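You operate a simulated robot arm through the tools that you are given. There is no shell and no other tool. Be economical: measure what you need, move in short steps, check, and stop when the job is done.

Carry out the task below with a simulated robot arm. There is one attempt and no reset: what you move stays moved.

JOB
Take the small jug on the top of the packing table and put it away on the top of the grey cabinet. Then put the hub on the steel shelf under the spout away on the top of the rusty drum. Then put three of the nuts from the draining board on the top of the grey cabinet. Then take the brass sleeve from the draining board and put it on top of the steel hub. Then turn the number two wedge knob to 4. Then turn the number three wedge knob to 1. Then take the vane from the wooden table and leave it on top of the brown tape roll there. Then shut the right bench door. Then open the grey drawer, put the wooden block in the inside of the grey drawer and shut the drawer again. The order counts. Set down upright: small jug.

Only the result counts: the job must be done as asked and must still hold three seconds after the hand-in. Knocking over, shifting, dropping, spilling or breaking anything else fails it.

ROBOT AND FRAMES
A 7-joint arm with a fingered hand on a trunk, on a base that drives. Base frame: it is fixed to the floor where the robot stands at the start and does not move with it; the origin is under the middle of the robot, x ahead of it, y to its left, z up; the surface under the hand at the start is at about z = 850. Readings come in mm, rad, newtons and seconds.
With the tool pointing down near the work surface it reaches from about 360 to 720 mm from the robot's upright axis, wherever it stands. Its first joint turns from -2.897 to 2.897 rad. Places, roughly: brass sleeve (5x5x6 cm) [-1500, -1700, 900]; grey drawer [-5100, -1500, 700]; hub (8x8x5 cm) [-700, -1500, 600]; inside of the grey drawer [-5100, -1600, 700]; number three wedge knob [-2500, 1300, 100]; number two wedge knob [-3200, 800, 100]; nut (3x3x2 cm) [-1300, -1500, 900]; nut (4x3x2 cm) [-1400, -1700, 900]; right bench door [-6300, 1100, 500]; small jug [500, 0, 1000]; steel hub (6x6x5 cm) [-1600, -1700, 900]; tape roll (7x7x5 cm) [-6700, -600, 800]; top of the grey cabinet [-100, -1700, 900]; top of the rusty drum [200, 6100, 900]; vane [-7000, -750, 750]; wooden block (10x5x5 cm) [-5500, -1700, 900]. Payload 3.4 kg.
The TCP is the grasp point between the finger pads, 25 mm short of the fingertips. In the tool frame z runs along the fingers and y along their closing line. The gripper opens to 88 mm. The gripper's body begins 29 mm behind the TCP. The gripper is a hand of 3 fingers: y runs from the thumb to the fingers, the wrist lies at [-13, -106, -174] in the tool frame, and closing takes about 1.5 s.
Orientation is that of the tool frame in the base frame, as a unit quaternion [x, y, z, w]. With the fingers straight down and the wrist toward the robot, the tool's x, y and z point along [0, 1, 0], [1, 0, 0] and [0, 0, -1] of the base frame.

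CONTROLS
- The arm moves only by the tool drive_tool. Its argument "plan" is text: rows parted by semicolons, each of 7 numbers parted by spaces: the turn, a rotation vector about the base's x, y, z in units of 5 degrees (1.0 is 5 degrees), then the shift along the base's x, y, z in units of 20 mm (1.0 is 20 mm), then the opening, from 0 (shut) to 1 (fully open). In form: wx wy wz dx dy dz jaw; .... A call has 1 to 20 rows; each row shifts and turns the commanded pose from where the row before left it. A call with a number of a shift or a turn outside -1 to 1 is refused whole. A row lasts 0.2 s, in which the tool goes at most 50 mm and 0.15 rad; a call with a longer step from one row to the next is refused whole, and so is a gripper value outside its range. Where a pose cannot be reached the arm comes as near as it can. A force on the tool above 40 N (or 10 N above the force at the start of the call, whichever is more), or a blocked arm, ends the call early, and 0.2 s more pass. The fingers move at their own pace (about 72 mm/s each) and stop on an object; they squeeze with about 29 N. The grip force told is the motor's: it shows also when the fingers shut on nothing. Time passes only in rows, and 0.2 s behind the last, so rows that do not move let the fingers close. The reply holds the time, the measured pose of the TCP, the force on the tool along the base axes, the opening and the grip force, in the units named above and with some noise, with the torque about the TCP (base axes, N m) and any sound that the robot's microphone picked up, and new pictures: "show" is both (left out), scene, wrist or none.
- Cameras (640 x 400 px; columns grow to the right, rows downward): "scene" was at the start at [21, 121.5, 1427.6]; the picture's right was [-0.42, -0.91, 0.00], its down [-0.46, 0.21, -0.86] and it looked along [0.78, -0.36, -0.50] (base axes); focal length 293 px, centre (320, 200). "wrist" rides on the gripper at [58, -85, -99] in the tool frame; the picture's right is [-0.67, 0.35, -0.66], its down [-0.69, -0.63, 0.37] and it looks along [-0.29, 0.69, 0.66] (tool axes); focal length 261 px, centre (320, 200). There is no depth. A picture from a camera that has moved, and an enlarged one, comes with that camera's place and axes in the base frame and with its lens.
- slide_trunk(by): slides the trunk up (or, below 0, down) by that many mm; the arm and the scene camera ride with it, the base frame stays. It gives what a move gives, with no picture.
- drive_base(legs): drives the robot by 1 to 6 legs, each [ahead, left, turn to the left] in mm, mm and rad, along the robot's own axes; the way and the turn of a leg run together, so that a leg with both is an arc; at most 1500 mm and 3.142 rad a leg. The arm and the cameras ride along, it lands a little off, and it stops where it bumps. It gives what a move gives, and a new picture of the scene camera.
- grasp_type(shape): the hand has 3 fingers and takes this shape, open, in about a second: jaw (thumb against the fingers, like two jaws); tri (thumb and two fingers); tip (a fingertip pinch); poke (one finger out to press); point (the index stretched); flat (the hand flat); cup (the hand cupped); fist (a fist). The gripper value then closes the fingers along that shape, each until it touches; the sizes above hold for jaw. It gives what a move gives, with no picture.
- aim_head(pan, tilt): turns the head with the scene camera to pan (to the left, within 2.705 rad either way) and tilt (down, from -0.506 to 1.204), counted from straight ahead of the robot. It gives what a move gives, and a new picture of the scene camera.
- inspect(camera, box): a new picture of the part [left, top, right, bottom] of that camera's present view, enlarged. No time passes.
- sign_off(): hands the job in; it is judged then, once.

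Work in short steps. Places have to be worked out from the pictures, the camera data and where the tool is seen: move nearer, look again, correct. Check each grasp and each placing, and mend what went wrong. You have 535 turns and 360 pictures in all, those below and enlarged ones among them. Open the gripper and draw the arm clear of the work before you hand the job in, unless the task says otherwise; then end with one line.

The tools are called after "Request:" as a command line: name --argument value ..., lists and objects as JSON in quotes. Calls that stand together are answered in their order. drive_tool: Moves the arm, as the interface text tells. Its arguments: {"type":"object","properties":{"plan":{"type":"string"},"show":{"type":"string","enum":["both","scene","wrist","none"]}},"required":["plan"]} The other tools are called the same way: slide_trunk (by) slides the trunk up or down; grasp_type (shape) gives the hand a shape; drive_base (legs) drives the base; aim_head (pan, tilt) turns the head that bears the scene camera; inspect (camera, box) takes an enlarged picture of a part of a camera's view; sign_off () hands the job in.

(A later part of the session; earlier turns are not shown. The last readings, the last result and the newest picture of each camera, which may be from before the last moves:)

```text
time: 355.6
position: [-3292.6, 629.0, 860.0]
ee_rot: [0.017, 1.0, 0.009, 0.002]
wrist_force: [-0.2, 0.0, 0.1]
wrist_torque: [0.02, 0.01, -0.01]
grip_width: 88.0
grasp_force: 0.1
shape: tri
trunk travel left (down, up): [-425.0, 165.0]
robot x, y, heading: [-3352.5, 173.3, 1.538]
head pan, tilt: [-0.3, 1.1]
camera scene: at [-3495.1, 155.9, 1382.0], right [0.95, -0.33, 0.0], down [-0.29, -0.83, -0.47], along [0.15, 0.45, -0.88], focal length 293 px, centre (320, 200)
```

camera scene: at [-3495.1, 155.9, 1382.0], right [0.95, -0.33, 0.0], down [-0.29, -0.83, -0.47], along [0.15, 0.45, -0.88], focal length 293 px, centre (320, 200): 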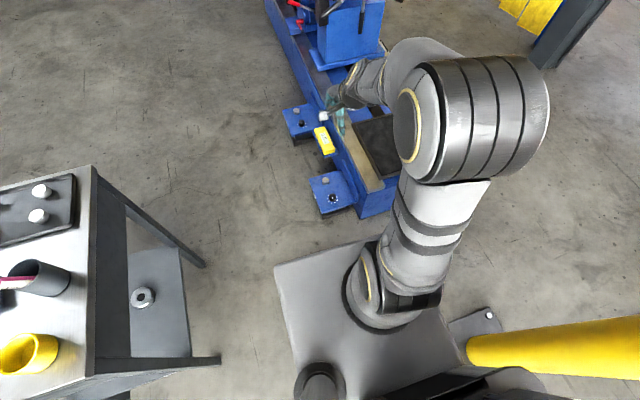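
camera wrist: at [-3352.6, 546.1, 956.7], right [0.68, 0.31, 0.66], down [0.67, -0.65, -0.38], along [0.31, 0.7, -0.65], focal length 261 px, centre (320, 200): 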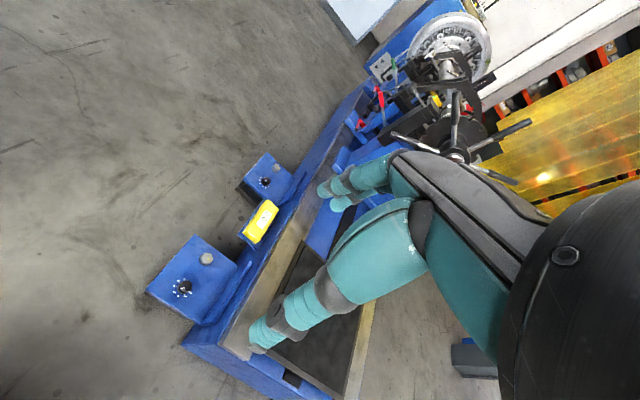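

The blocker looks like the pillar with its hanging red hose and plate, so I won't push on. Approaching knob two from the open floor to its north-west is roomier: back off, go around the grey stand, then face the knob.

Request:
drive_tool --plan "0 0 0 0 0 1 1;0 0 0 0 0 1 1;0 0 0 0 0 1 1;0 0 0 0 0 1 1;0 0 0 0 0 1 1;0 0 0 0 0 1 1;0 0 0 0 0 0 1" --show "none"

Request:
drive_base --legs '[[-600, 0, 0], [0, 1300, 0]]'

Request:
aim_head --pan 0.2 --tilt 0.5

```text
time: 357.2
position: [-3291.1, 628.8, 977.9]
ee_rot: [0.016, 1.0, 0.009, 0.002]
wrist_force: [-0.5, -0.2, -0.4]
wrist_torque: [0.02, 0.03, 0.03]
grip_width: 87.6
grasp_force: 0.2
shape: tri
trunk travel left (down, up): [-425.0, 165.0]
robot x, y, heading: [-3353.4, 173.1, 1.536]
head pan, tilt: [-0.3, 1.1]
```

```text
time: 366.8
position: [-4610.6, 70.3, 968.7]
ee_rot: [0.012, 1.0, 0.0, 0.0]
wrist_force: [0.0, -0.1, 0.5]
wrist_torque: [-0.05, 0.02, 0.0]
grip_width: 87.8
grasp_force: 0.0
shape: tri
trunk travel left (down, up): [-425.0, 165.0]
robot x, y, heading: [-4670.3, -404.8, 1.549]
head pan, tilt: [-0.3, 1.1]
camera scene: at [-4807.4, -396.4, 1382.6], right [0.95, -0.31, 0.0], down [-0.28, -0.85, -0.45], along [0.14, 0.43, -0.89], focal length 293 px, centre (320, 200)
```

scene: 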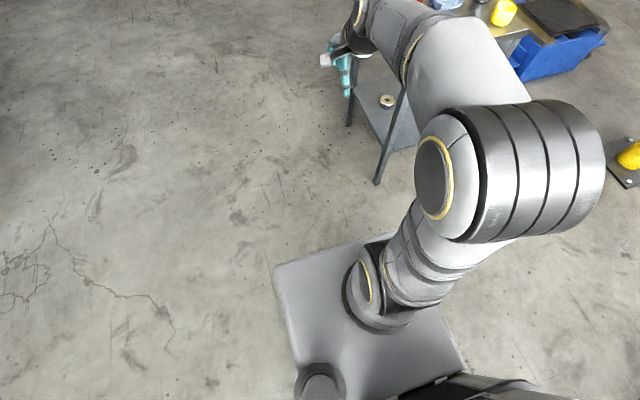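

```text
time: 367.8
position: [-4611.4, 70.5, 968.2]
ee_rot: [0.01, 1.0, 0.0, 0.0]
wrist_force: [0.0, -1.3, 0.3]
wrist_torque: [-0.03, -0.01, 0.02]
grip_width: 87.8
grasp_force: 0.0
shape: tri
trunk travel left (down, up): [-425.0, 165.0]
robot x, y, heading: [-4665.6, -399.1, 1.554]
head pan, tilt: [0.201, 0.499]
camera scene: at [-4843.6, -366.9, 1430.2], right [0.98, 0.18, 0.0], down [0.09, -0.47, -0.88], along [-0.16, 0.86, -0.48], focal length 293 px, centre (320, 200)
```

scene: 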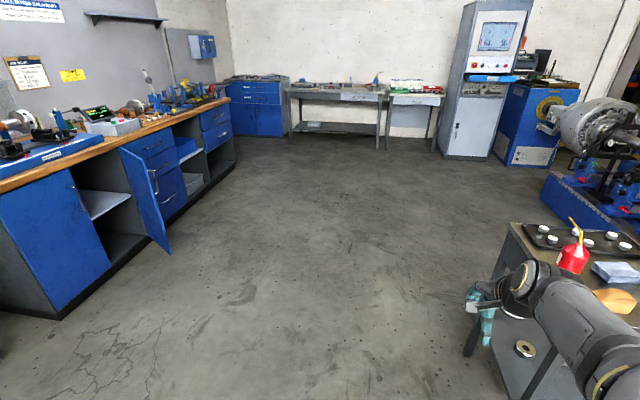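

The stand is close on the right, so I shift 250 mm further left, then go ahead and turn to face the knob.

Request:
drive_base --legs '[[0, 250, 0], [1500, 0, 0], [60, 0, -2.25]]'

Request:
aim_head --pan 0.1 --tilt 0.6

```text
time: 381.8
position: [-4523.9, 745.4, 969.4]
ee_rot: [0.904, 0.428, 0.0, 0.0]
wrist_force: [-0.3, -0.6, 0.5]
wrist_torque: [-0.04, 0.01, -0.01]
grip_width: 87.9
grasp_force: 0.0
shape: tri
trunk travel left (down, up): [-425.0, 165.0]
robot x, y, heading: [-4860.0, 1081.6, -0.684]
head pan, tilt: [0.201, 0.499]
camera scene: at [-4727.5, 1201.3, 1430.3], right [-0.46, -0.89, 0.0], down [-0.42, 0.22, -0.88], along [0.78, -0.41, -0.48], focal length 293 px, centre (320, 200)
```

scene: 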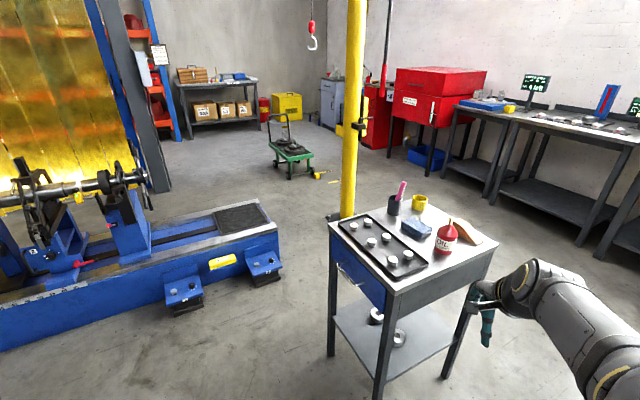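

```text
time: 382.5
position: [-4524.6, 745.6, 968.6]
ee_rot: [0.904, 0.429, 0.0, 0.0]
wrist_force: [0.6, -0.2, 0.5]
wrist_torque: [-0.03, 0.01, 0.01]
grip_width: 87.7
grasp_force: 0.0
shape: tri
trunk travel left (down, up): [-425.0, 165.0]
robot x, y, heading: [-4860.2, 1080.2, -0.686]
head pan, tilt: [0.099, 0.6]
camera scene: at [-4734.3, 1194.9, 1421.3], right [-0.55, -0.83, 0.0], down [-0.47, 0.31, -0.83], along [0.69, -0.46, -0.56], focal length 293 px, centre (320, 200)
```

scene: 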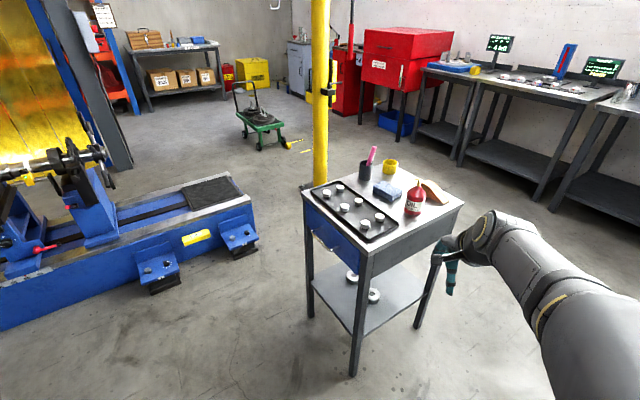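

I cross to the north-west side of knob two, passing north of the stand.

Request:
drive_base --legs '[[832, 861, 0]]'

Request:
aim_head --pan 0.1 --tilt 0.95

```text
time: 388.6
position: [-3328.7, 865.4, 968.8]
ee_rot: [0.91, 0.415, 0.0, 0.0]
wrist_force: [0.3, -0.2, -0.1]
wrist_torque: [-0.03, 0.01, 0.02]
grip_width: 87.7
grasp_force: 0.0
shape: tri
trunk travel left (down, up): [-425.0, 165.0]
robot x, y, heading: [-3654.7, 1212.4, -0.714]
head pan, tilt: [0.099, 0.6]
camera scene: at [-3525.1, 1319.1, 1421.2], right [-0.58, -0.82, 0.0], down [-0.46, 0.33, -0.83], along [0.67, -0.47, -0.56], focal length 293 px, centre (320, 200)
```

scene: 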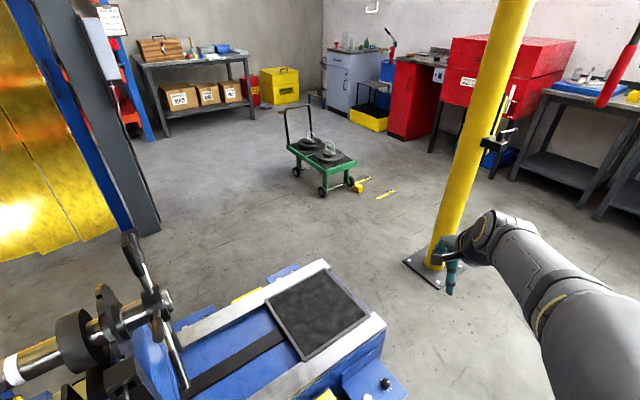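

```text
time: 389.4
position: [-3328.6, 864.5, 968.4]
ee_rot: [0.909, 0.416, 0.0, 0.0]
wrist_force: [0.2, -0.5, 0.4]
wrist_torque: [0.02, -0.03, 0.01]
grip_width: 87.8
grasp_force: 0.0
shape: tri
trunk travel left (down, up): [-425.0, 165.0]
robot x, y, heading: [-3652.5, 1207.6, -0.71]
head pan, tilt: [0.099, 0.949]
camera scene: at [-3537.9, 1328.1, 1392.9], right [-0.58, -0.82, 0.0], down [-0.66, 0.47, -0.58], along [0.48, -0.34, -0.81], focal length 293 px, centre (320, 200)
```

scene: 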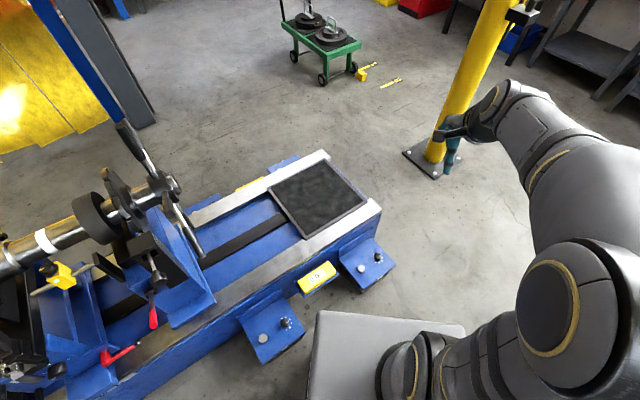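

Request:
inspect --camera "scene" --box '[335, 230, 405, 295]'

```text
6.15 times, centred on (370, 262) of scene
camera zoom: at [-3537.9, 1328.1, 1392.9], right [-0.58, -0.82, 0.0], down [-0.66, 0.47, -0.58], along [0.48, -0.34, -0.81], focal length 1804 px, centre (12, -185)
```

zoom: 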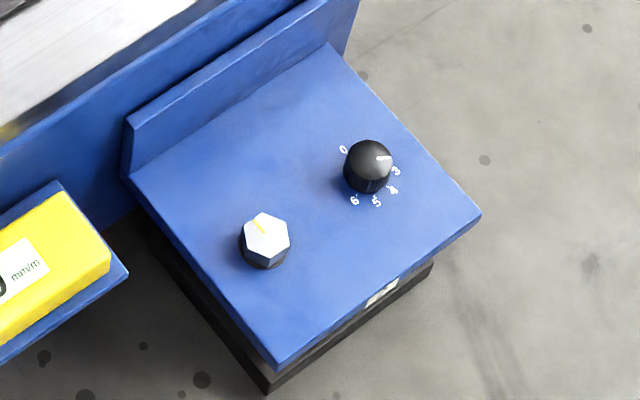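

The pointer is near 3 now. I lower the trunk and move the hand out toward the knob for a wrist view.

Request:
slide_trunk --by -400

Request:
drive_tool --plan "0 0 0 0.6 -0.5 -1 1;0 0 0 0.6 -0.5 -1 1;0 0 0 0.6 -0.5 -1 1;0 0 0 0.6 -0.5 -1 1;0 0 0 0.6 -0.5 -1 1;0 0 0 0.6 -0.5 -1 1;0 0 0 0 0 -1 1;0 0 0 0 0 -1 1;0 0 0 0 0 -1 1;0 0 0 0 0 -1 1;0 0 0 0 0 0 1" --show "both"

```text
time: 393.3
position: [-3328.7, 865.2, 568.0]
ee_rot: [0.909, 0.416, 0.0, 0.001]
wrist_force: [0.0, 0.4, 0.8]
wrist_torque: [0.0, 0.0, -0.02]
grip_width: 87.7
grasp_force: 0.1
shape: tri
trunk travel left (down, up): [-25.0, 565.0]
robot x, y, heading: [-3653.4, 1208.0, -0.711]
head pan, tilt: [0.099, 0.949]
```

```text
time: 395.7
position: [-3256.6, 804.7, 370.9]
ee_rot: [0.909, 0.416, 0.0, 0.0]
wrist_force: [0.4, 0.6, 0.3]
wrist_torque: [0.0, -0.04, -0.03]
grip_width: 87.8
grasp_force: 0.1
shape: tri
trunk travel left (down, up): [-25.0, 565.0]
robot x, y, heading: [-3652.9, 1208.3, -0.713]
head pan, tilt: [0.099, 0.949]
camera scene: at [-3537.9, 1328.1, 992.8], right [-0.58, -0.82, 0.0], down [-0.67, 0.47, -0.58], along [0.48, -0.34, -0.81], focal length 293 px, centre (320, 200)
camera wrist: at [-3282.3, 904.9, 469.3], right [-0.18, -0.73, 0.66], down [-0.92, -0.11, -0.37], along [0.34, -0.67, -0.66], focal length 261 px, centre (320, 200)
```

scene: 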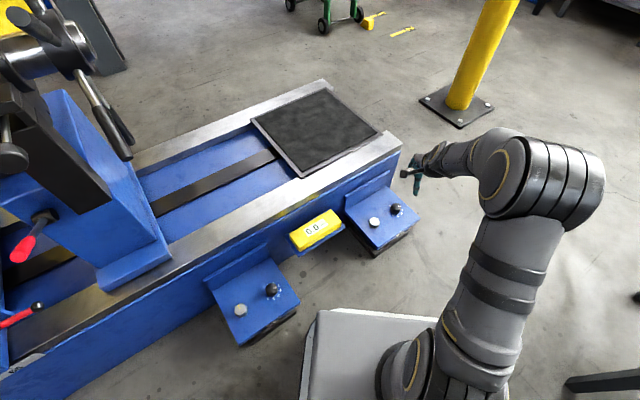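
wrist: 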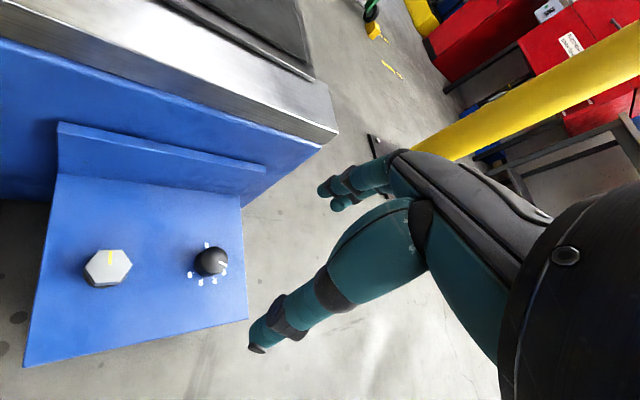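

Request:
drive_tool --plan "0 0 0 0.6 -0.3 -1 1;0 0 0 0.6 -0.3 -1 1;0 0 0 0.6 -0.3 -1 1;0 0 0 0 0 -0.8 1;0 0 0 0 0 0 1" --show "both"

```text
time: 396.9
position: [-3221.7, 788.0, 292.9]
ee_rot: [0.909, 0.416, 0.0, 0.0]
wrist_force: [-1.1, -0.3, 0.4]
wrist_torque: [-0.05, -0.03, -0.02]
grip_width: 88.1
grasp_force: 0.1
shape: tri
trunk travel left (down, up): [-25.0, 565.0]
robot x, y, heading: [-3655.8, 1210.3, -0.713]
head pan, tilt: [0.099, 0.949]
camera scene: at [-3537.9, 1328.1, 992.8], right [-0.58, -0.82, 0.0], down [-0.67, 0.47, -0.58], along [0.48, -0.34, -0.81], focal length 293 px, centre (320, 200)
camera wrist: at [-3247.8, 887.4, 392.6], right [-0.18, -0.73, 0.66], down [-0.92, -0.11, -0.37], along [0.34, -0.67, -0.66], focal length 261 px, centre (320, 200)
```

scene: 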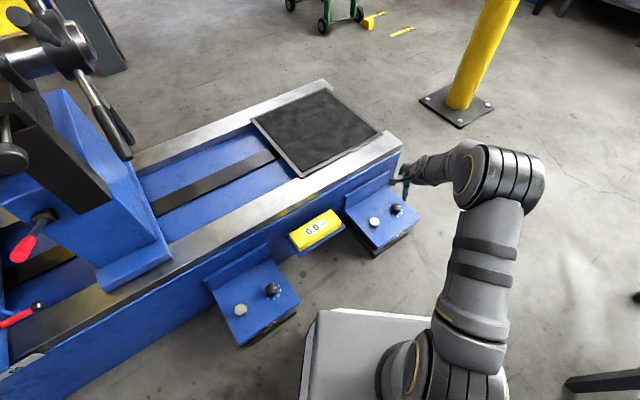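
wrist: 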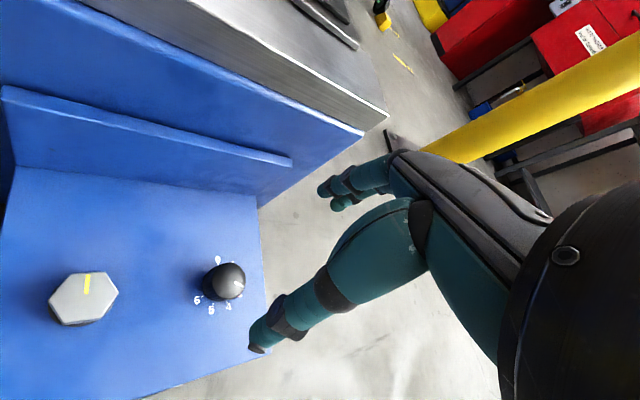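

Request:
inspect --camera "wrist" --box '[170, 235, 280, 330]'

Request:
inspect --camera "scene" --box '[370, 185, 430, 230]'

```text
4.21 times, centred on (225, 282) of wrist
camera zoom: at [-3247.8, 887.4, 392.6], right [-0.18, -0.73, 0.66], down [-0.92, -0.11, -0.37], along [0.34, -0.67, -0.66], focal length 1098 px, centre (720, -147)
```

zoom: 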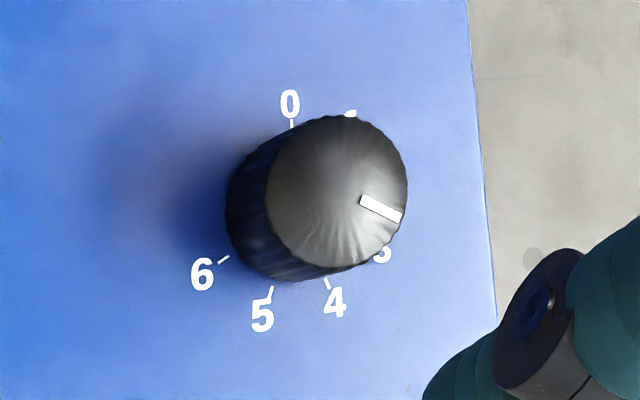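

```text
8.89 times, centred on (400, 208) of scene
camera zoom: at [-3537.9, 1328.1, 992.8], right [-0.58, -0.82, 0.0], down [-0.67, 0.47, -0.58], along [0.48, -0.34, -0.81], focal length 2606 px, centre (-391, 133)
```

zoom: 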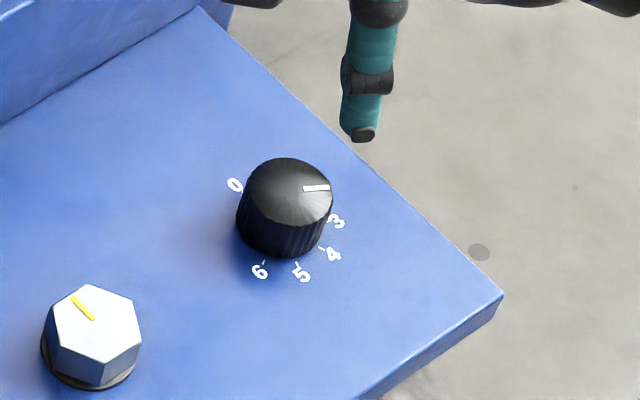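

Fitting the dial ticks gives 40° per number, with number n at world bearing -40·n°, and the pointer is at about -118° (3). So 4 needs a -40° turn. The knob axis is about (-3220.5, 784.5), with its top at z≈168. I pre-rotate the hand +20° and descend with a partly closed hand.

Request:
drive_tool --plan "0 0 1 0.06 -0.17 -0.5 0.9;0 0 1 0 0 -0.5 0.8;0 0 1 0 0 -0.5 0.8;0 0 1 0 0 -0.5 0.8;0 0 0 0 0 -0.8 0.8;0 0 0 0 0 -0.8 0.8;0 0 0 0 0 0 0.8" --show "wrist"

```text
time: 398.5
position: [-3217.8, 782.2, 220.5]
ee_rot: [0.824, 0.567, 0.0, 0.0]
wrist_force: [0.7, -0.1, -0.6]
wrist_torque: [-0.02, 0.0, -0.02]
grip_width: 70.6
grasp_force: 0.1
shape: tri
trunk travel left (down, up): [-25.0, 565.0]
robot x, y, heading: [-3658.4, 1210.0, -0.715]
head pan, tilt: [0.099, 0.949]
camera wrist: at [-3277.5, 868.5, 320.3], right [0.09, -0.75, 0.66], down [-0.83, -0.42, -0.37], along [0.55, -0.51, -0.66], focal length 261 px, centre (320, 200)
```

wrist: 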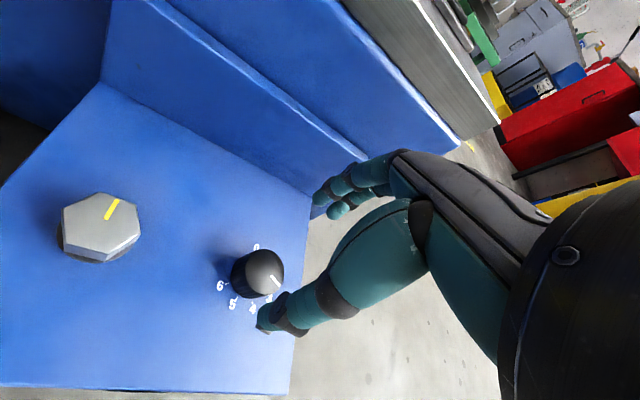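

Combining all the rays, the knob top is nearer z≈145, at about (-3219, 779.5). I correct and descend to 180 for another look.

Request:
drive_tool --plan "0 0 0 -0.06 -0.13 -0.7 0.8;0 0 0 0 0 -0.7 0.8;0 0 0 0 0 -0.6 0.8;0 0 0 0 0 0 0.8" --show "wrist"

Request:
inspect --camera "scene" --box '[350, 165, 450, 235]'

```text
time: 399.5
position: [-3219.6, 781.0, 181.1]
ee_rot: [0.823, 0.567, 0.0, 0.0]
wrist_force: [-0.5, -0.3, 0.0]
wrist_torque: [0.02, -0.01, 0.01]
grip_width: 70.6
grasp_force: 0.1
shape: tri
trunk travel left (down, up): [-25.0, 565.0]
robot x, y, heading: [-3656.8, 1210.4, -0.713]
head pan, tilt: [0.099, 0.949]
camera wrist: at [-3278.8, 867.0, 280.3], right [0.09, -0.75, 0.66], down [-0.83, -0.42, -0.37], along [0.55, -0.52, -0.66], focal length 261 px, centre (320, 200)
```

wrist: 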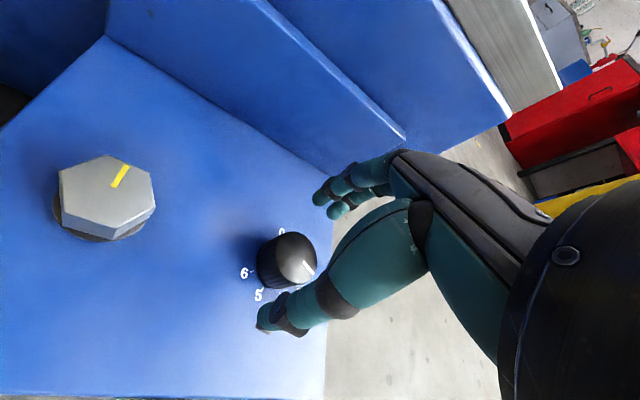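

```text
5.71 times, centred on (400, 200) of scene
camera zoom: at [-3537.9, 1328.1, 992.8], right [-0.58, -0.82, 0.0], down [-0.67, 0.47, -0.58], along [0.48, -0.34, -0.81], focal length 1675 px, centre (-137, 200)
```

zoom: 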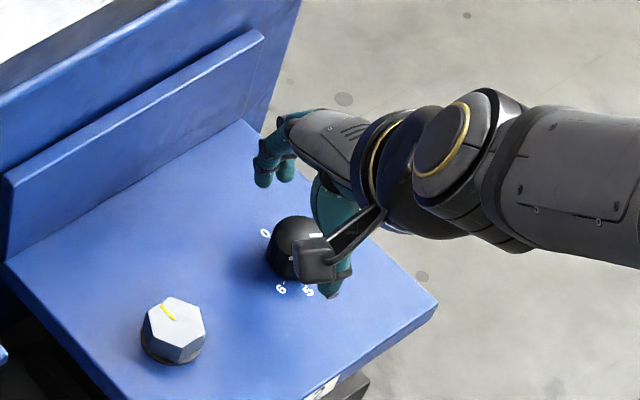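

The knob's image position matches a well-centred object about 35 mm below TCP. I descend 30 mm.

Request:
drive_tool --plan "0 0 0 0 0 -0.6 0.75;0 0 0 0 0 -0.5 0.7;0 0 0 0 0 -0.4 0.7;0 0 0 0 0 0 0.7" --show "wrist"

```text
time: 400.5
position: [-3219.0, 781.5, 151.6]
ee_rot: [0.823, 0.568, 0.0, 0.001]
wrist_force: [-0.4, -0.5, 0.3]
wrist_torque: [0.01, -0.03, -0.02]
grip_width: 61.8
grasp_force: 0.1
shape: tri
trunk travel left (down, up): [-25.0, 565.0]
robot x, y, heading: [-3654.9, 1208.8, -0.712]
head pan, tilt: [0.099, 0.949]
camera wrist: at [-3278.7, 866.9, 250.7], right [0.09, -0.75, 0.66], down [-0.83, -0.42, -0.37], along [0.55, -0.52, -0.66], focal length 261 px, centre (320, 200)
```

wrist: 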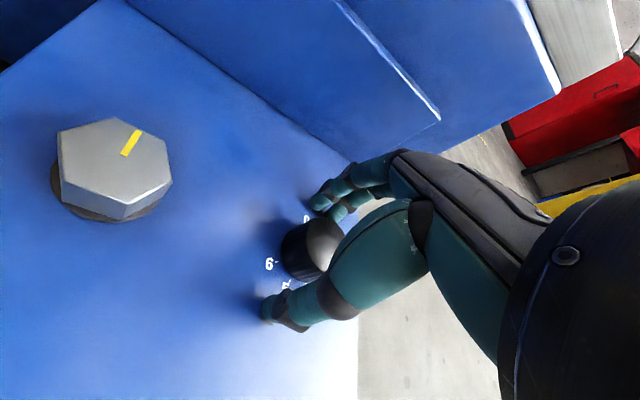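

Request:
drive_tool --plan "0 0 0 0 0 -0.2 0.6;0 0 0 0 0 0 0.5;0 0 0 0 0 0 0.45;0 0 0 0 0 0 0.4;0 0 0 0 0 0 0.36;0 0 0 0 0 0 0.3;0 0 0 0 0 0 0.24;0 0 0 0 0 0 0.18;0 0 0 0 0 0 0.1;0 0 0 0 0 0 0" --show "wrist"

```text
time: 402.7
position: [-3220.3, 781.3, 149.1]
ee_rot: [0.824, 0.566, 0.0, 0.003]
wrist_force: [-0.4, -3.9, 35.5]
wrist_torque: [0.11, 0.01, -0.04]
grip_width: 32.1
grasp_force: 29.5
shape: tri
trunk travel left (down, up): [-25.0, 565.0]
robot x, y, heading: [-3651.9, 1210.0, -0.708]
head pan, tilt: [0.099, 0.949]
camera wrist: at [-3279.1, 866.6, 249.0], right [0.08, -0.75, 0.66], down [-0.83, -0.42, -0.37], along [0.55, -0.52, -0.66], focal length 261 px, centre (320, 200)
```

wrist: 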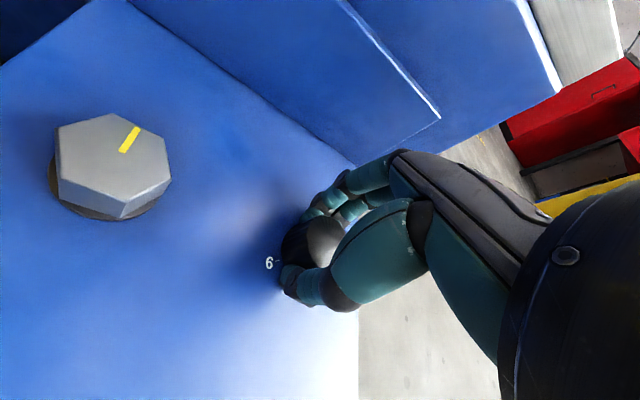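

The knob is gripped, but the fingertips press the plate (35 N), so I raise 4 mm.

Request:
drive_tool --plan "0 0 0 0 0 0.2 0;0 0 0 0 0 0 0" --show "none"

```text
time: 403.3
position: [-3220.4, 782.3, 150.1]
ee_rot: [0.824, 0.567, -0.001, 0.0]
wrist_force: [2.8, -10.6, 5.8]
wrist_torque: [-0.26, -0.26, -0.08]
grip_width: 30.8
grasp_force: 29.3
shape: tri
trunk travel left (down, up): [-25.0, 565.0]
robot x, y, heading: [-3652.8, 1209.5, -0.71]
head pan, tilt: [0.099, 0.949]
```

Now I rotate -40° about z.

Request:
drive_tool --plan "0 0 -1 0 -0.05 0 0;0 0 -1 0 0 0 0;0 0 -1 0 0 0 0;0 0 -1 0 0 0 0;0 0 -1 0 0 0 0;0 0 -1 0 0 0 0;0 0 -1 0 0 0 0;0 0 -1 0 0 0 0;0 0 0 0 0 0 0" --show "wrist"

```text
time: 405.3
position: [-3219.2, 780.3, 151.1]
ee_rot: [0.968, 0.251, 0.0, 0.0]
wrist_force: [16.1, 10.7, -1.9]
wrist_torque: [0.19, -0.34, 0.31]
grip_width: 28.8
grasp_force: 28.7
shape: tri
trunk travel left (down, up): [-25.0, 565.0]
robot x, y, heading: [-3654.3, 1212.7, -0.714]
head pan, tilt: [0.099, 0.949]
camera wrist: at [-3209.8, 884.1, 250.5], right [-0.42, -0.63, 0.65], down [-0.9, 0.22, -0.37], along [0.09, -0.74, -0.66], focal length 261 px, centre (320, 200)
```

wrist: 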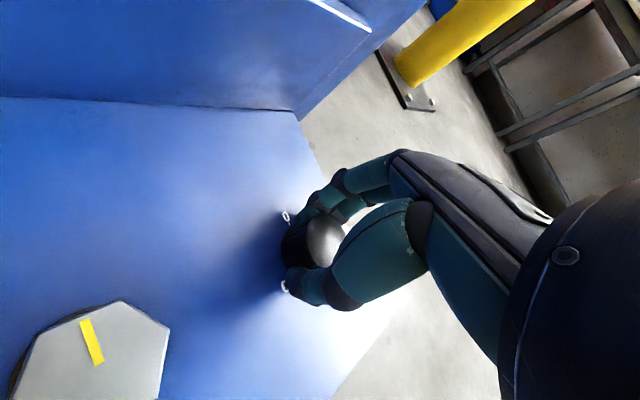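

Rotated, with a reaction torque. I open, raise, and read the pointer.

Request:
drive_tool --plan "0 0 0 0 0 0 0.4;0 0 0 0 0 0 0.5;0 0 0 0 0 0 0.6;0 0 0 0 0 0 0.7;0 0 0 0 0 0.4 0.75;0 0 0 0 0 0.8 0.8;0 0 0 0 0 0.8 0.8;0 0 0 0 0 1 0.8;0 0 0 0 0 1 0.8;0 0 0 0 0 1 0.8;0 0 0 0 0 0 0.8" --show "wrist"

Request:
inspect --camera "wrist" --box '[180, 220, 320, 340]'

Request:
inspect --camera "scene" --box '[370, 185, 430, 230]'

```text
time: 407.7
position: [-3219.3, 780.0, 250.3]
ee_rot: [0.968, 0.25, 0.0, 0.0]
wrist_force: [0.6, -0.7, 0.1]
wrist_torque: [-0.01, 0.05, 0.01]
grip_width: 70.4
grasp_force: 0.0
shape: tri
trunk travel left (down, up): [-25.0, 565.0]
robot x, y, heading: [-3655.5, 1206.5, -0.717]
head pan, tilt: [0.099, 0.949]
camera wrist: at [-3211.3, 883.1, 350.3], right [-0.42, -0.63, 0.66], down [-0.91, 0.22, -0.37], along [0.09, -0.75, -0.66], focal length 261 px, centre (320, 200)
```

wrist: 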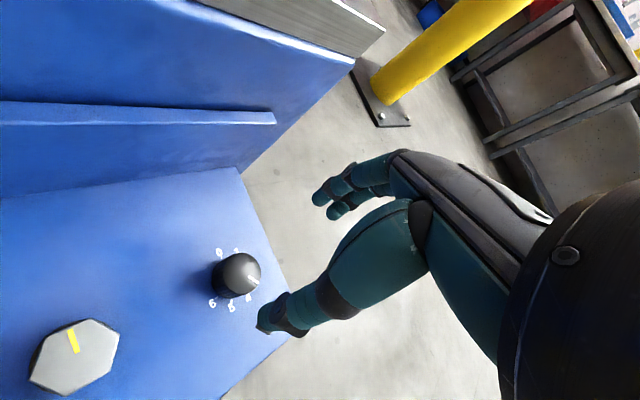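

```text
3.33 times, centred on (250, 280) of wrist
camera zoom: at [-3211.3, 883.1, 350.3], right [-0.42, -0.63, 0.66], down [-0.91, 0.22, -0.37], along [0.09, -0.75, -0.66], focal length 869 px, centre (553, -67)
```

zoom: 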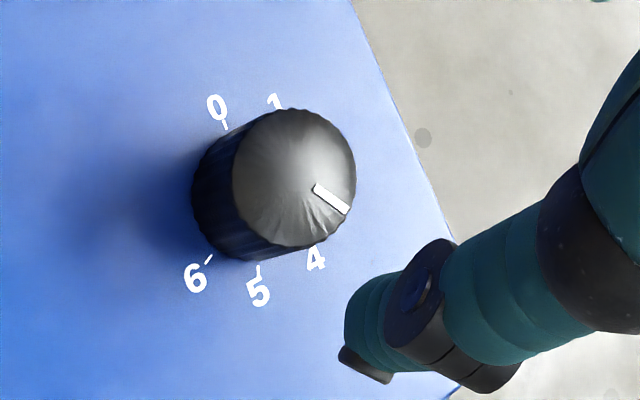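

```text
8.89 times, centred on (400, 208) of scene
camera zoom: at [-3537.9, 1328.1, 992.8], right [-0.58, -0.82, 0.0], down [-0.67, 0.47, -0.58], along [0.48, -0.34, -0.81], focal length 2606 px, centre (-391, 133)
```

zoom: 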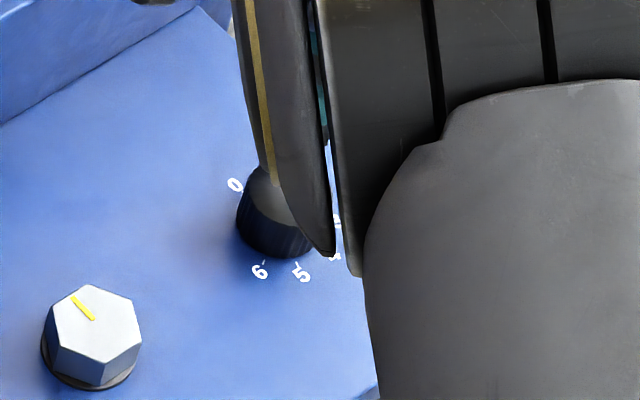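

The pointer now reads about -145° (3.6), so the grip slipped a little. I re-grip and turn about 20° more.

Request:
drive_tool --plan "0 0 0 0 -0.05 -1 0.8;0 0 0 0 0 -1 0.8;0 0 0 0 0 -1 0.8;0 0 0 0 0 -1 0.75;0 0 0 0 0 -0.85 0.7;0 0 0 0 0 0 0.6;0 0 0 0 0 0 0.5;0 0 0 0 0 0 0.4;0 0 0 0 0 0 0.3;0 0 0 0 0 0 0.2;0 0 0 0 0 0 0.1;0 0 0 0 0 0 0;0 0 0 0 0 0 0" --show "wrist"

```text
time: 410.5
position: [-3221.8, 780.1, 152.7]
ee_rot: [0.968, 0.251, 0.001, 0.0]
wrist_force: [-0.3, -1.3, -0.8]
wrist_torque: [-0.03, -0.02, -0.02]
grip_width: 26.7
grasp_force: 29.2
shape: tri
trunk travel left (down, up): [-25.0, 565.0]
robot x, y, heading: [-3655.8, 1210.5, -0.712]
head pan, tilt: [0.099, 0.949]
camera wrist: at [-3211.7, 883.1, 253.3], right [-0.42, -0.63, 0.66], down [-0.91, 0.22, -0.37], along [0.09, -0.75, -0.66], focal length 261 px, centre (320, 200)
```

wrist: 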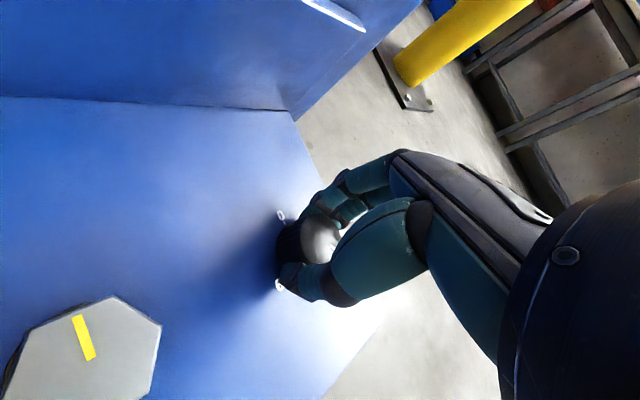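

Request:
drive_tool --plan "0 0 -1 0 0 0 0;0 0 -1 0 0 0 0;0 0 -1 0 0 0 0;0 0 -0.6 0 0 0 0;0 0 0 0 0 0 0" --show "none"

Request:
drive_tool --plan "0 0 0 0 0 0 0.4;0 0 0 0 0 0 0.5;0 0 0 0 0 0 0.6;0 0 0 0 0 0 0.7;0 0 0 0 0 0.4 0.75;0 0 0 0 0 0.8 0.8;0 0 0 0 0 0.8 0.8;0 0 0 0 0 1 0.8;0 0 0 0 0 1 0.8;0 0 0 0 0 1 0.8;0 0 0 0 0 0 0.8" --show "wrist"

Request:
inspect --camera "wrist" --box '[180, 220, 320, 340]'

```text
time: 411.7
position: [-3219.4, 780.4, 154.5]
ee_rot: [0.995, 0.097, 0.0, 0.0]
wrist_force: [7.4, 3.2, -2.3]
wrist_torque: [0.04, -0.16, 0.13]
grip_width: 26.2
grasp_force: 28.6
shape: tri
trunk travel left (down, up): [-25.0, 565.0]
robot x, y, heading: [-3656.4, 1211.9, -0.716]
head pan, tilt: [0.099, 0.949]
```

```text
time: 414.1
position: [-3219.0, 778.5, 254.7]
ee_rot: [0.995, 0.096, -0.001, 0.0]
wrist_force: [-0.1, 0.2, -0.2]
wrist_torque: [0.03, -0.03, 0.01]
grip_width: 70.1
grasp_force: 0.0
shape: tri
trunk travel left (down, up): [-25.0, 565.0]
robot x, y, heading: [-3654.1, 1208.0, -0.71]
head pan, tilt: [0.099, 0.949]
camera wrist: at [-3179.5, 874.5, 353.7], right [-0.59, -0.47, 0.66], down [-0.79, 0.49, -0.36], along [-0.15, -0.74, -0.66], focal length 261 px, centre (320, 200)
```

wrist: 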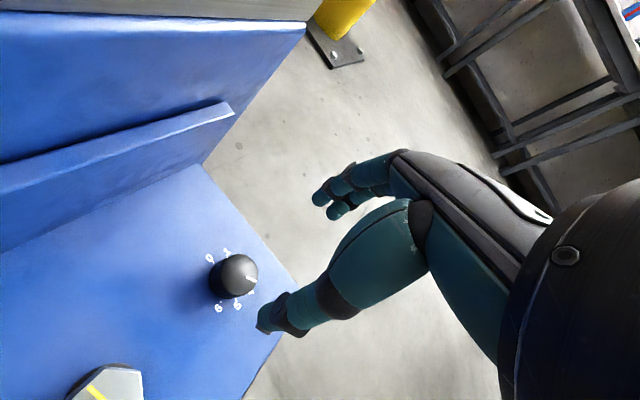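

```text
3.33 times, centred on (250, 280) of wrist
camera zoom: at [-3179.5, 874.5, 353.7], right [-0.59, -0.47, 0.66], down [-0.79, 0.49, -0.36], along [-0.15, -0.74, -0.66], focal length 869 px, centre (553, -67)
```

zoom: 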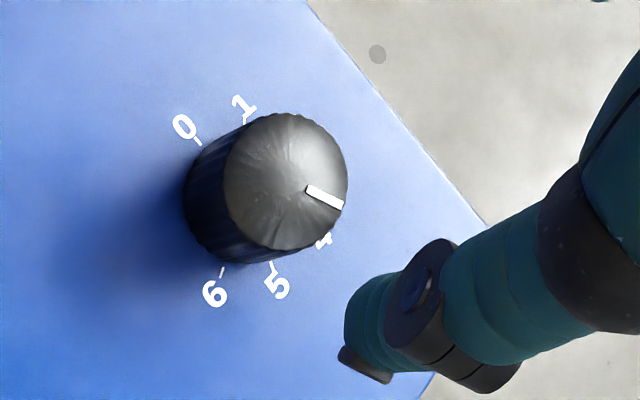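

The pointer is at about -154° (3.85) and the target is -160°. I rotate the open hand back +20°, re-grip, and turn about 13° more.

Request:
drive_tool --plan "0 0 1 0 0 -1 0.8;0 0 1 0 0 -1 0.8;0 0 1 0 0 -1 0.8;0 0 1 0 0 -1 0.75;0 0 0 0 0 -1 0.7;0 0 0 0 0 -0.1 0.6;0 0 0 0 0 0 0.5;0 0 0 0 0 0 0.4;0 0 0 0 0 0 0.3;0 0 0 0 0 0 0.2;0 0 0 0 0 0 0.1;0 0 0 0 0 0 0;0 0 0 0 0 0 0" --show "none"

Request:
drive_tool --plan "0 0 -1 0 0 0 0;0 0 -1 0 0 0 0;0 0 -0.6 0 0 0 0;0 0 0 0 0 0 0;0 0 0 0 0 0 0" --show "none"

Request:
drive_tool --plan "0 0 0 0 0 0 0.4;0 0 0 0 0 0 0.5;0 0 0 0 0 0 0.6;0 0 0 0 0 0 0.7;0 0 0 0 0 0.4 0.75;0 0 0 0 0 0.8 0.8;0 0 0 0 0 0.8 0.8;0 0 0 0 0 1 0.8;0 0 0 0 0 1 0.8;0 0 0 0 0 1 0.8;0 0 0 0 0 0 0.8" --show "wrist"

Request:
inspect --camera "wrist" --box '[180, 220, 320, 340]'

```text
time: 416.9
position: [-3222.0, 778.8, 150.8]
ee_rot: [0.963, 0.269, 0.0, 0.0]
wrist_force: [0.1, -1.7, 1.1]
wrist_torque: [-0.07, -0.01, -0.02]
grip_width: 27.9
grasp_force: 28.6
shape: tri
trunk travel left (down, up): [-25.0, 565.0]
robot x, y, heading: [-3655.5, 1208.0, -0.713]
head pan, tilt: [0.099, 0.949]
```

```text
time: 418.1
position: [-3219.7, 779.4, 150.8]
ee_rot: [0.988, 0.157, -0.001, -0.001]
wrist_force: [2.8, 3.6, -3.6]
wrist_torque: [0.01, -0.07, 0.05]
grip_width: 26.8
grasp_force: 29.2
shape: tri
trunk travel left (down, up): [-25.0, 565.0]
robot x, y, heading: [-3653.3, 1209.5, -0.715]
head pan, tilt: [0.099, 0.949]
```

```text
time: 420.5
position: [-3219.3, 780.2, 251.9]
ee_rot: [0.987, 0.158, 0.0, 0.0]
wrist_force: [0.0, -0.5, 0.0]
wrist_torque: [0.01, -0.01, 0.02]
grip_width: 70.2
grasp_force: 0.1
shape: tri
trunk travel left (down, up): [-25.0, 565.0]
robot x, y, heading: [-3654.9, 1210.8, -0.713]
head pan, tilt: [0.099, 0.949]
camera wrist: at [-3190.9, 880.0, 351.6], right [-0.53, -0.54, 0.66], down [-0.85, 0.39, -0.36], along [-0.06, -0.75, -0.66], focal length 261 px, centre (320, 200)
```

wrist: 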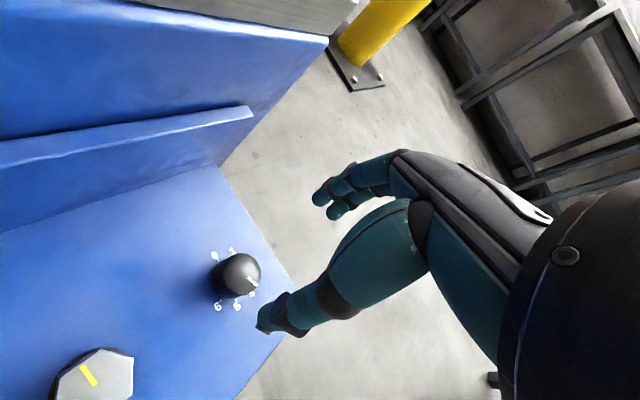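

```text
3.33 times, centred on (250, 280) of wrist
camera zoom: at [-3190.9, 880.0, 351.6], right [-0.53, -0.54, 0.66], down [-0.85, 0.39, -0.36], along [-0.06, -0.75, -0.66], focal length 869 px, centre (553, -67)
```

zoom: 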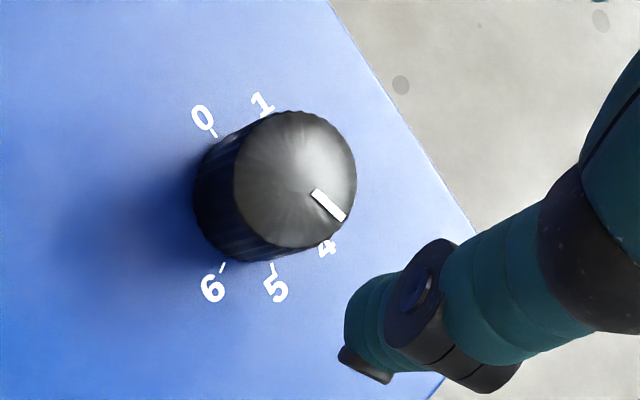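

The pointer now reads about -161°, which is 4. Next is knob three: I raise up and take the long way around (west of the stand, south aisle, east side).

Request:
drive_tool --plan "0 0 1 0 0 1 0.8;0 0 1 0 0 1 0.8;0 0 0.8 -0.5 0.5 1 0.8;0 0 0 -0.8 0.7 1 0.8;0 0 0 -0.8 0.7 1 0.8;0 0 0 -0.8 0.7 1 0.8;0 0 0 -0.8 0.7 1 0.8;0 0 0 -0.8 0.7 1 0.8;0 0 0 -0.8 0.7 1 0.8;0 0 0 0 0 0 0.8" --show "none"

Request:
slide_trunk --by 400

Request:
drive_base --legs '[[-832, -861, 0], [0, 0, -0.85]]'

```text
time: 422.7
position: [-3326.5, 872.7, 431.4]
ee_rot: [0.961, 0.276, -0.001, -0.001]
wrist_force: [-0.3, -0.3, 0.2]
wrist_torque: [-0.02, 0.02, -0.04]
grip_width: 70.3
grasp_force: 0.1
shape: tri
trunk travel left (down, up): [-25.0, 565.0]
robot x, y, heading: [-3654.7, 1212.1, -0.709]
head pan, tilt: [0.099, 0.949]
```

```text
time: 426.5
position: [-3326.2, 871.7, 831.1]
ee_rot: [0.961, 0.277, 0.0, -0.001]
wrist_force: [0.3, 0.0, 0.4]
wrist_torque: [0.02, -0.01, 0.01]
grip_width: 70.2
grasp_force: 0.0
shape: tri
trunk travel left (down, up): [-425.0, 165.0]
robot x, y, heading: [-3651.5, 1209.4, -0.716]
head pan, tilt: [0.099, 0.949]
```

```text
time: 434.8
position: [-4888.3, 636.1, 830.5]
ee_rot: [0.988, -0.153, 0.0, 0.0]
wrist_force: [1.1, -0.9, 0.8]
wrist_torque: [0.05, 0.01, -0.02]
grip_width: 70.4
grasp_force: 0.0
shape: tri
trunk travel left (down, up): [-425.0, 165.0]
robot x, y, heading: [-4844.2, 1104.8, -1.581]
head pan, tilt: [0.099, 0.949]
camera scene: at [-4678.6, 1091.8, 1392.8], right [-1.0, -0.09, 0.0], down [-0.07, 0.81, -0.58], along [0.05, -0.58, -0.81], focal length 293 px, centre (320, 200)
```

scene: 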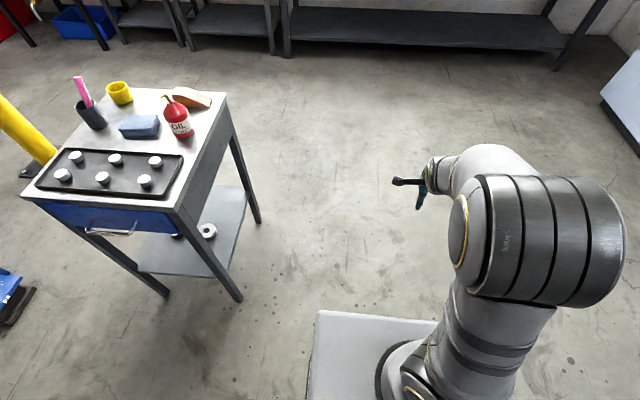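

The corridor is clear. I go south to y≈-740, then slide east along it.

Request:
drive_base --legs '[[1500, 0, 0.01], [340, 0, 0], [0, 1500, 0]]'

Request:
drive_base --legs '[[0, 1450, 0]]'

```text
time: 451.1
position: [-3414.5, -1231.2, 831.1]
ee_rot: [0.989, -0.149, -0.001, 0.0]
wrist_force: [-0.7, -0.6, -0.5]
wrist_torque: [-0.01, 0.01, 0.0]
grip_width: 70.3
grasp_force: 0.0
shape: tri
trunk travel left (down, up): [-425.0, 165.0]
robot x, y, heading: [-3372.7, -761.4, -1.568]
head pan, tilt: [0.099, 0.949]
camera scene: at [-3210.3, -772.4, 1392.8], right [-0.99, -0.1, 0.0], down [-0.08, 0.81, -0.58], along [0.06, -0.58, -0.81], focal length 293 px, centre (320, 200)
```

scene: 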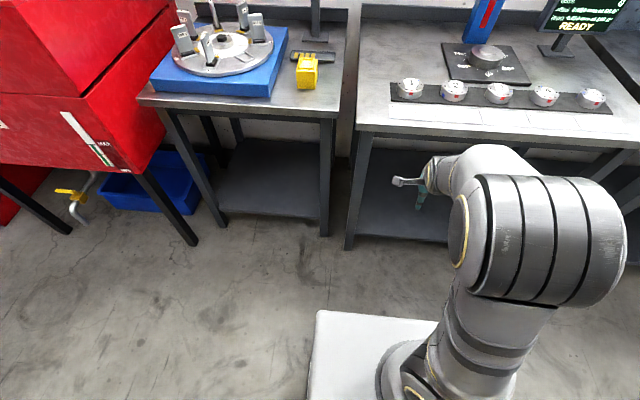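

```text
time: 458.3
position: [-1965.7, -1218.5, 831.7]
ee_rot: [0.99, -0.142, 0.0, 0.0]
wrist_force: [-0.3, -1.2, 0.7]
wrist_torque: [0.0, 0.0, 0.0]
grip_width: 70.3
grasp_force: 0.0
shape: tri
trunk travel left (down, up): [-425.0, 165.0]
robot x, y, heading: [-1933.0, -748.4, -1.558]
head pan, tilt: [0.099, 0.949]
camera scene: at [-1767.9, -757.2, 1392.8], right [-0.99, -0.12, 0.0], down [-0.09, 0.81, -0.58], along [0.07, -0.58, -0.81], focal length 293 px, centre (320, 200)
```

scene: 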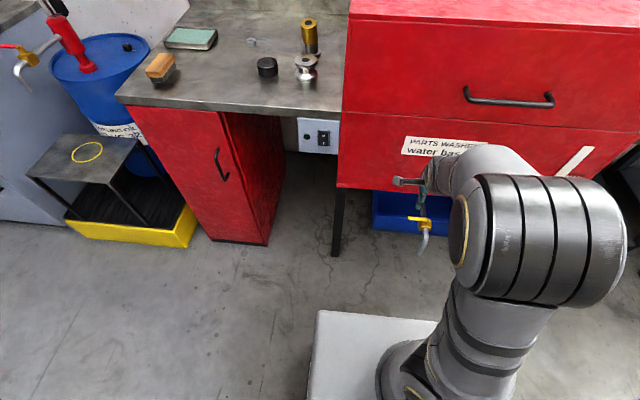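

The sleeve still stands on its hub. I continue east, turn north, and go around the trolley.

Request:
drive_base --legs '[[0, 1090, -0.01], [0, 0, 3.14], [1400, 0, 0]]'

Request:
aim_head --pan 0.9 --tilt 0.6

```text
time: 477.8
position: [-860.9, 1140.7, 831.2]
ee_rot: [0.136, 0.991, 0.0, 0.0]
wrist_force: [-0.3, -0.5, -0.5]
wrist_torque: [-0.01, 0.0, 0.04]
grip_width: 69.9
grasp_force: 0.0
shape: tri
trunk travel left (down, up): [-425.0, 165.0]
robot x, y, heading: [-890.5, 672.2, 1.598]
head pan, tilt: [0.099, 0.949]
camera scene: at [-1055.4, 680.6, 1392.8], right [0.99, 0.13, 0.0], down [0.1, -0.81, -0.58], along [-0.07, 0.58, -0.81], focal length 293 px, centre (320, 200)
```

scene: 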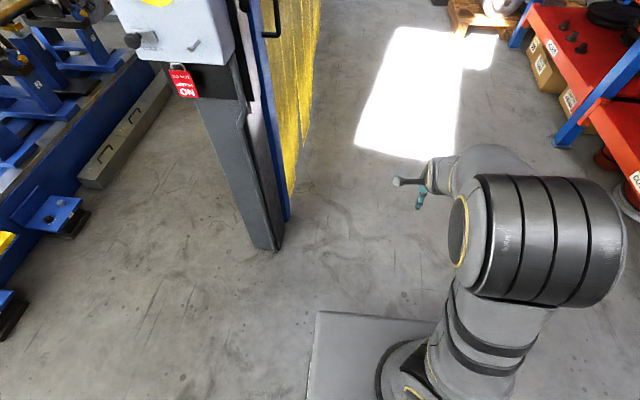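

```text
time: 478.9
position: [-862.0, 1141.6, 830.6]
ee_rot: [0.135, 0.991, 0.001, 0.0]
wrist_force: [-0.9, -0.6, -0.9]
wrist_torque: [0.01, 0.04, -0.02]
grip_width: 70.2
grasp_force: 0.1
shape: tri
trunk travel left (down, up): [-425.0, 165.0]
robot x, y, heading: [-890.6, 671.3, 1.602]
head pan, tilt: [0.901, 0.6]
camera scene: at [-1116.9, 661.4, 1421.2], right [0.6, 0.8, 0.0], down [0.45, -0.34, -0.82], along [-0.66, 0.49, -0.57], focal length 293 px, centre (320, 200)
```

scene: 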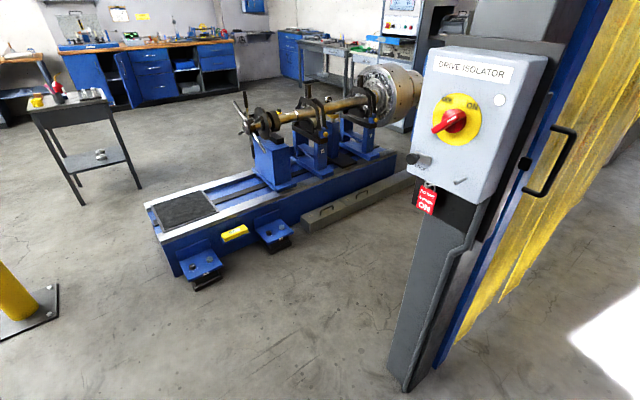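

I turn to heading ≈ 2.53 and drive to the east side of knob three, keeping clear of the isolator post.

Request:
drive_base --legs '[[0, 0, 0.93], [1030, 450, 0]]'

Request:
aim_head --pan 0.1 --tilt 0.95

```text
time: 486.9
position: [-2325.0, 1234.7, 831.9]
ee_rot: [-0.314, 0.949, 0.0, 0.0]
wrist_force: [0.3, -0.4, -0.6]
wrist_torque: [-0.01, -0.02, -0.01]
grip_width: 70.1
grasp_force: 0.1
shape: tri
trunk travel left (down, up): [-425.0, 165.0]
robot x, y, heading: [-1970.8, 922.3, 2.507]
head pan, tilt: [0.901, 0.6]
camera scene: at [-2102.9, 740.2, 1421.2], right [-0.26, 0.96, 0.0], down [0.55, 0.15, -0.83], along [-0.8, -0.22, -0.56], focal length 293 px, centre (320, 200)
```

scene: 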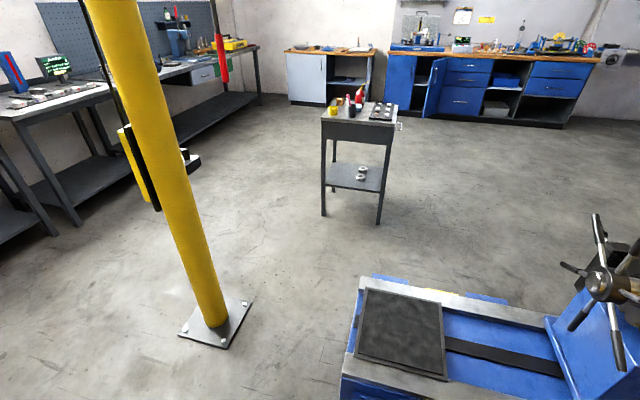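

```text
time: 488.1
position: [-2324.9, 1236.0, 830.9]
ee_rot: [-0.314, 0.949, 0.0, -0.001]
wrist_force: [-0.5, 0.0, 0.4]
wrist_torque: [-0.02, 0.03, -0.01]
grip_width: 70.2
grasp_force: 0.0
shape: tri
trunk travel left (down, up): [-425.0, 165.0]
robot x, y, heading: [-1970.3, 927.8, 2.508]
head pan, tilt: [0.099, 0.949]
camera scene: at [-2080.3, 800.5, 1392.8], right [0.51, 0.86, 0.0], down [0.7, -0.41, -0.58], along [-0.5, 0.3, -0.81], focal length 293 px, centre (320, 200)
```

scene: 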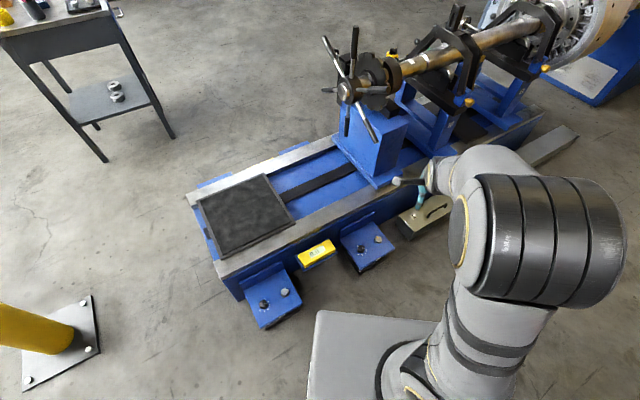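

Request:
inspect --camera "scene" --box '[335, 215, 405, 275]'

```text
6.67 times, centred on (370, 245) of scene
camera zoom: at [-2080.3, 800.5, 1392.8], right [0.51, 0.86, 0.0], down [0.7, -0.41, -0.58], along [-0.5, 0.3, -0.81], focal length 1955 px, centre (-13, -100)
```

zoom: 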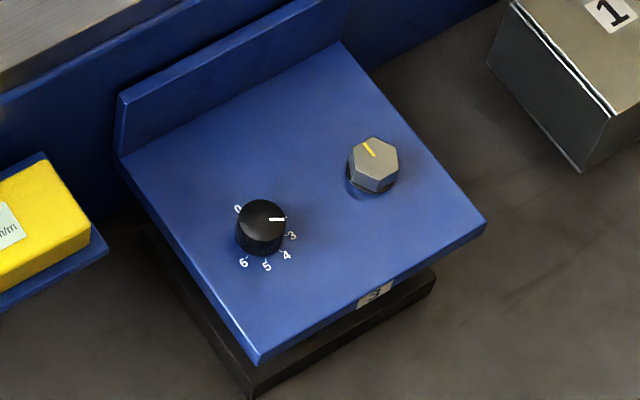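

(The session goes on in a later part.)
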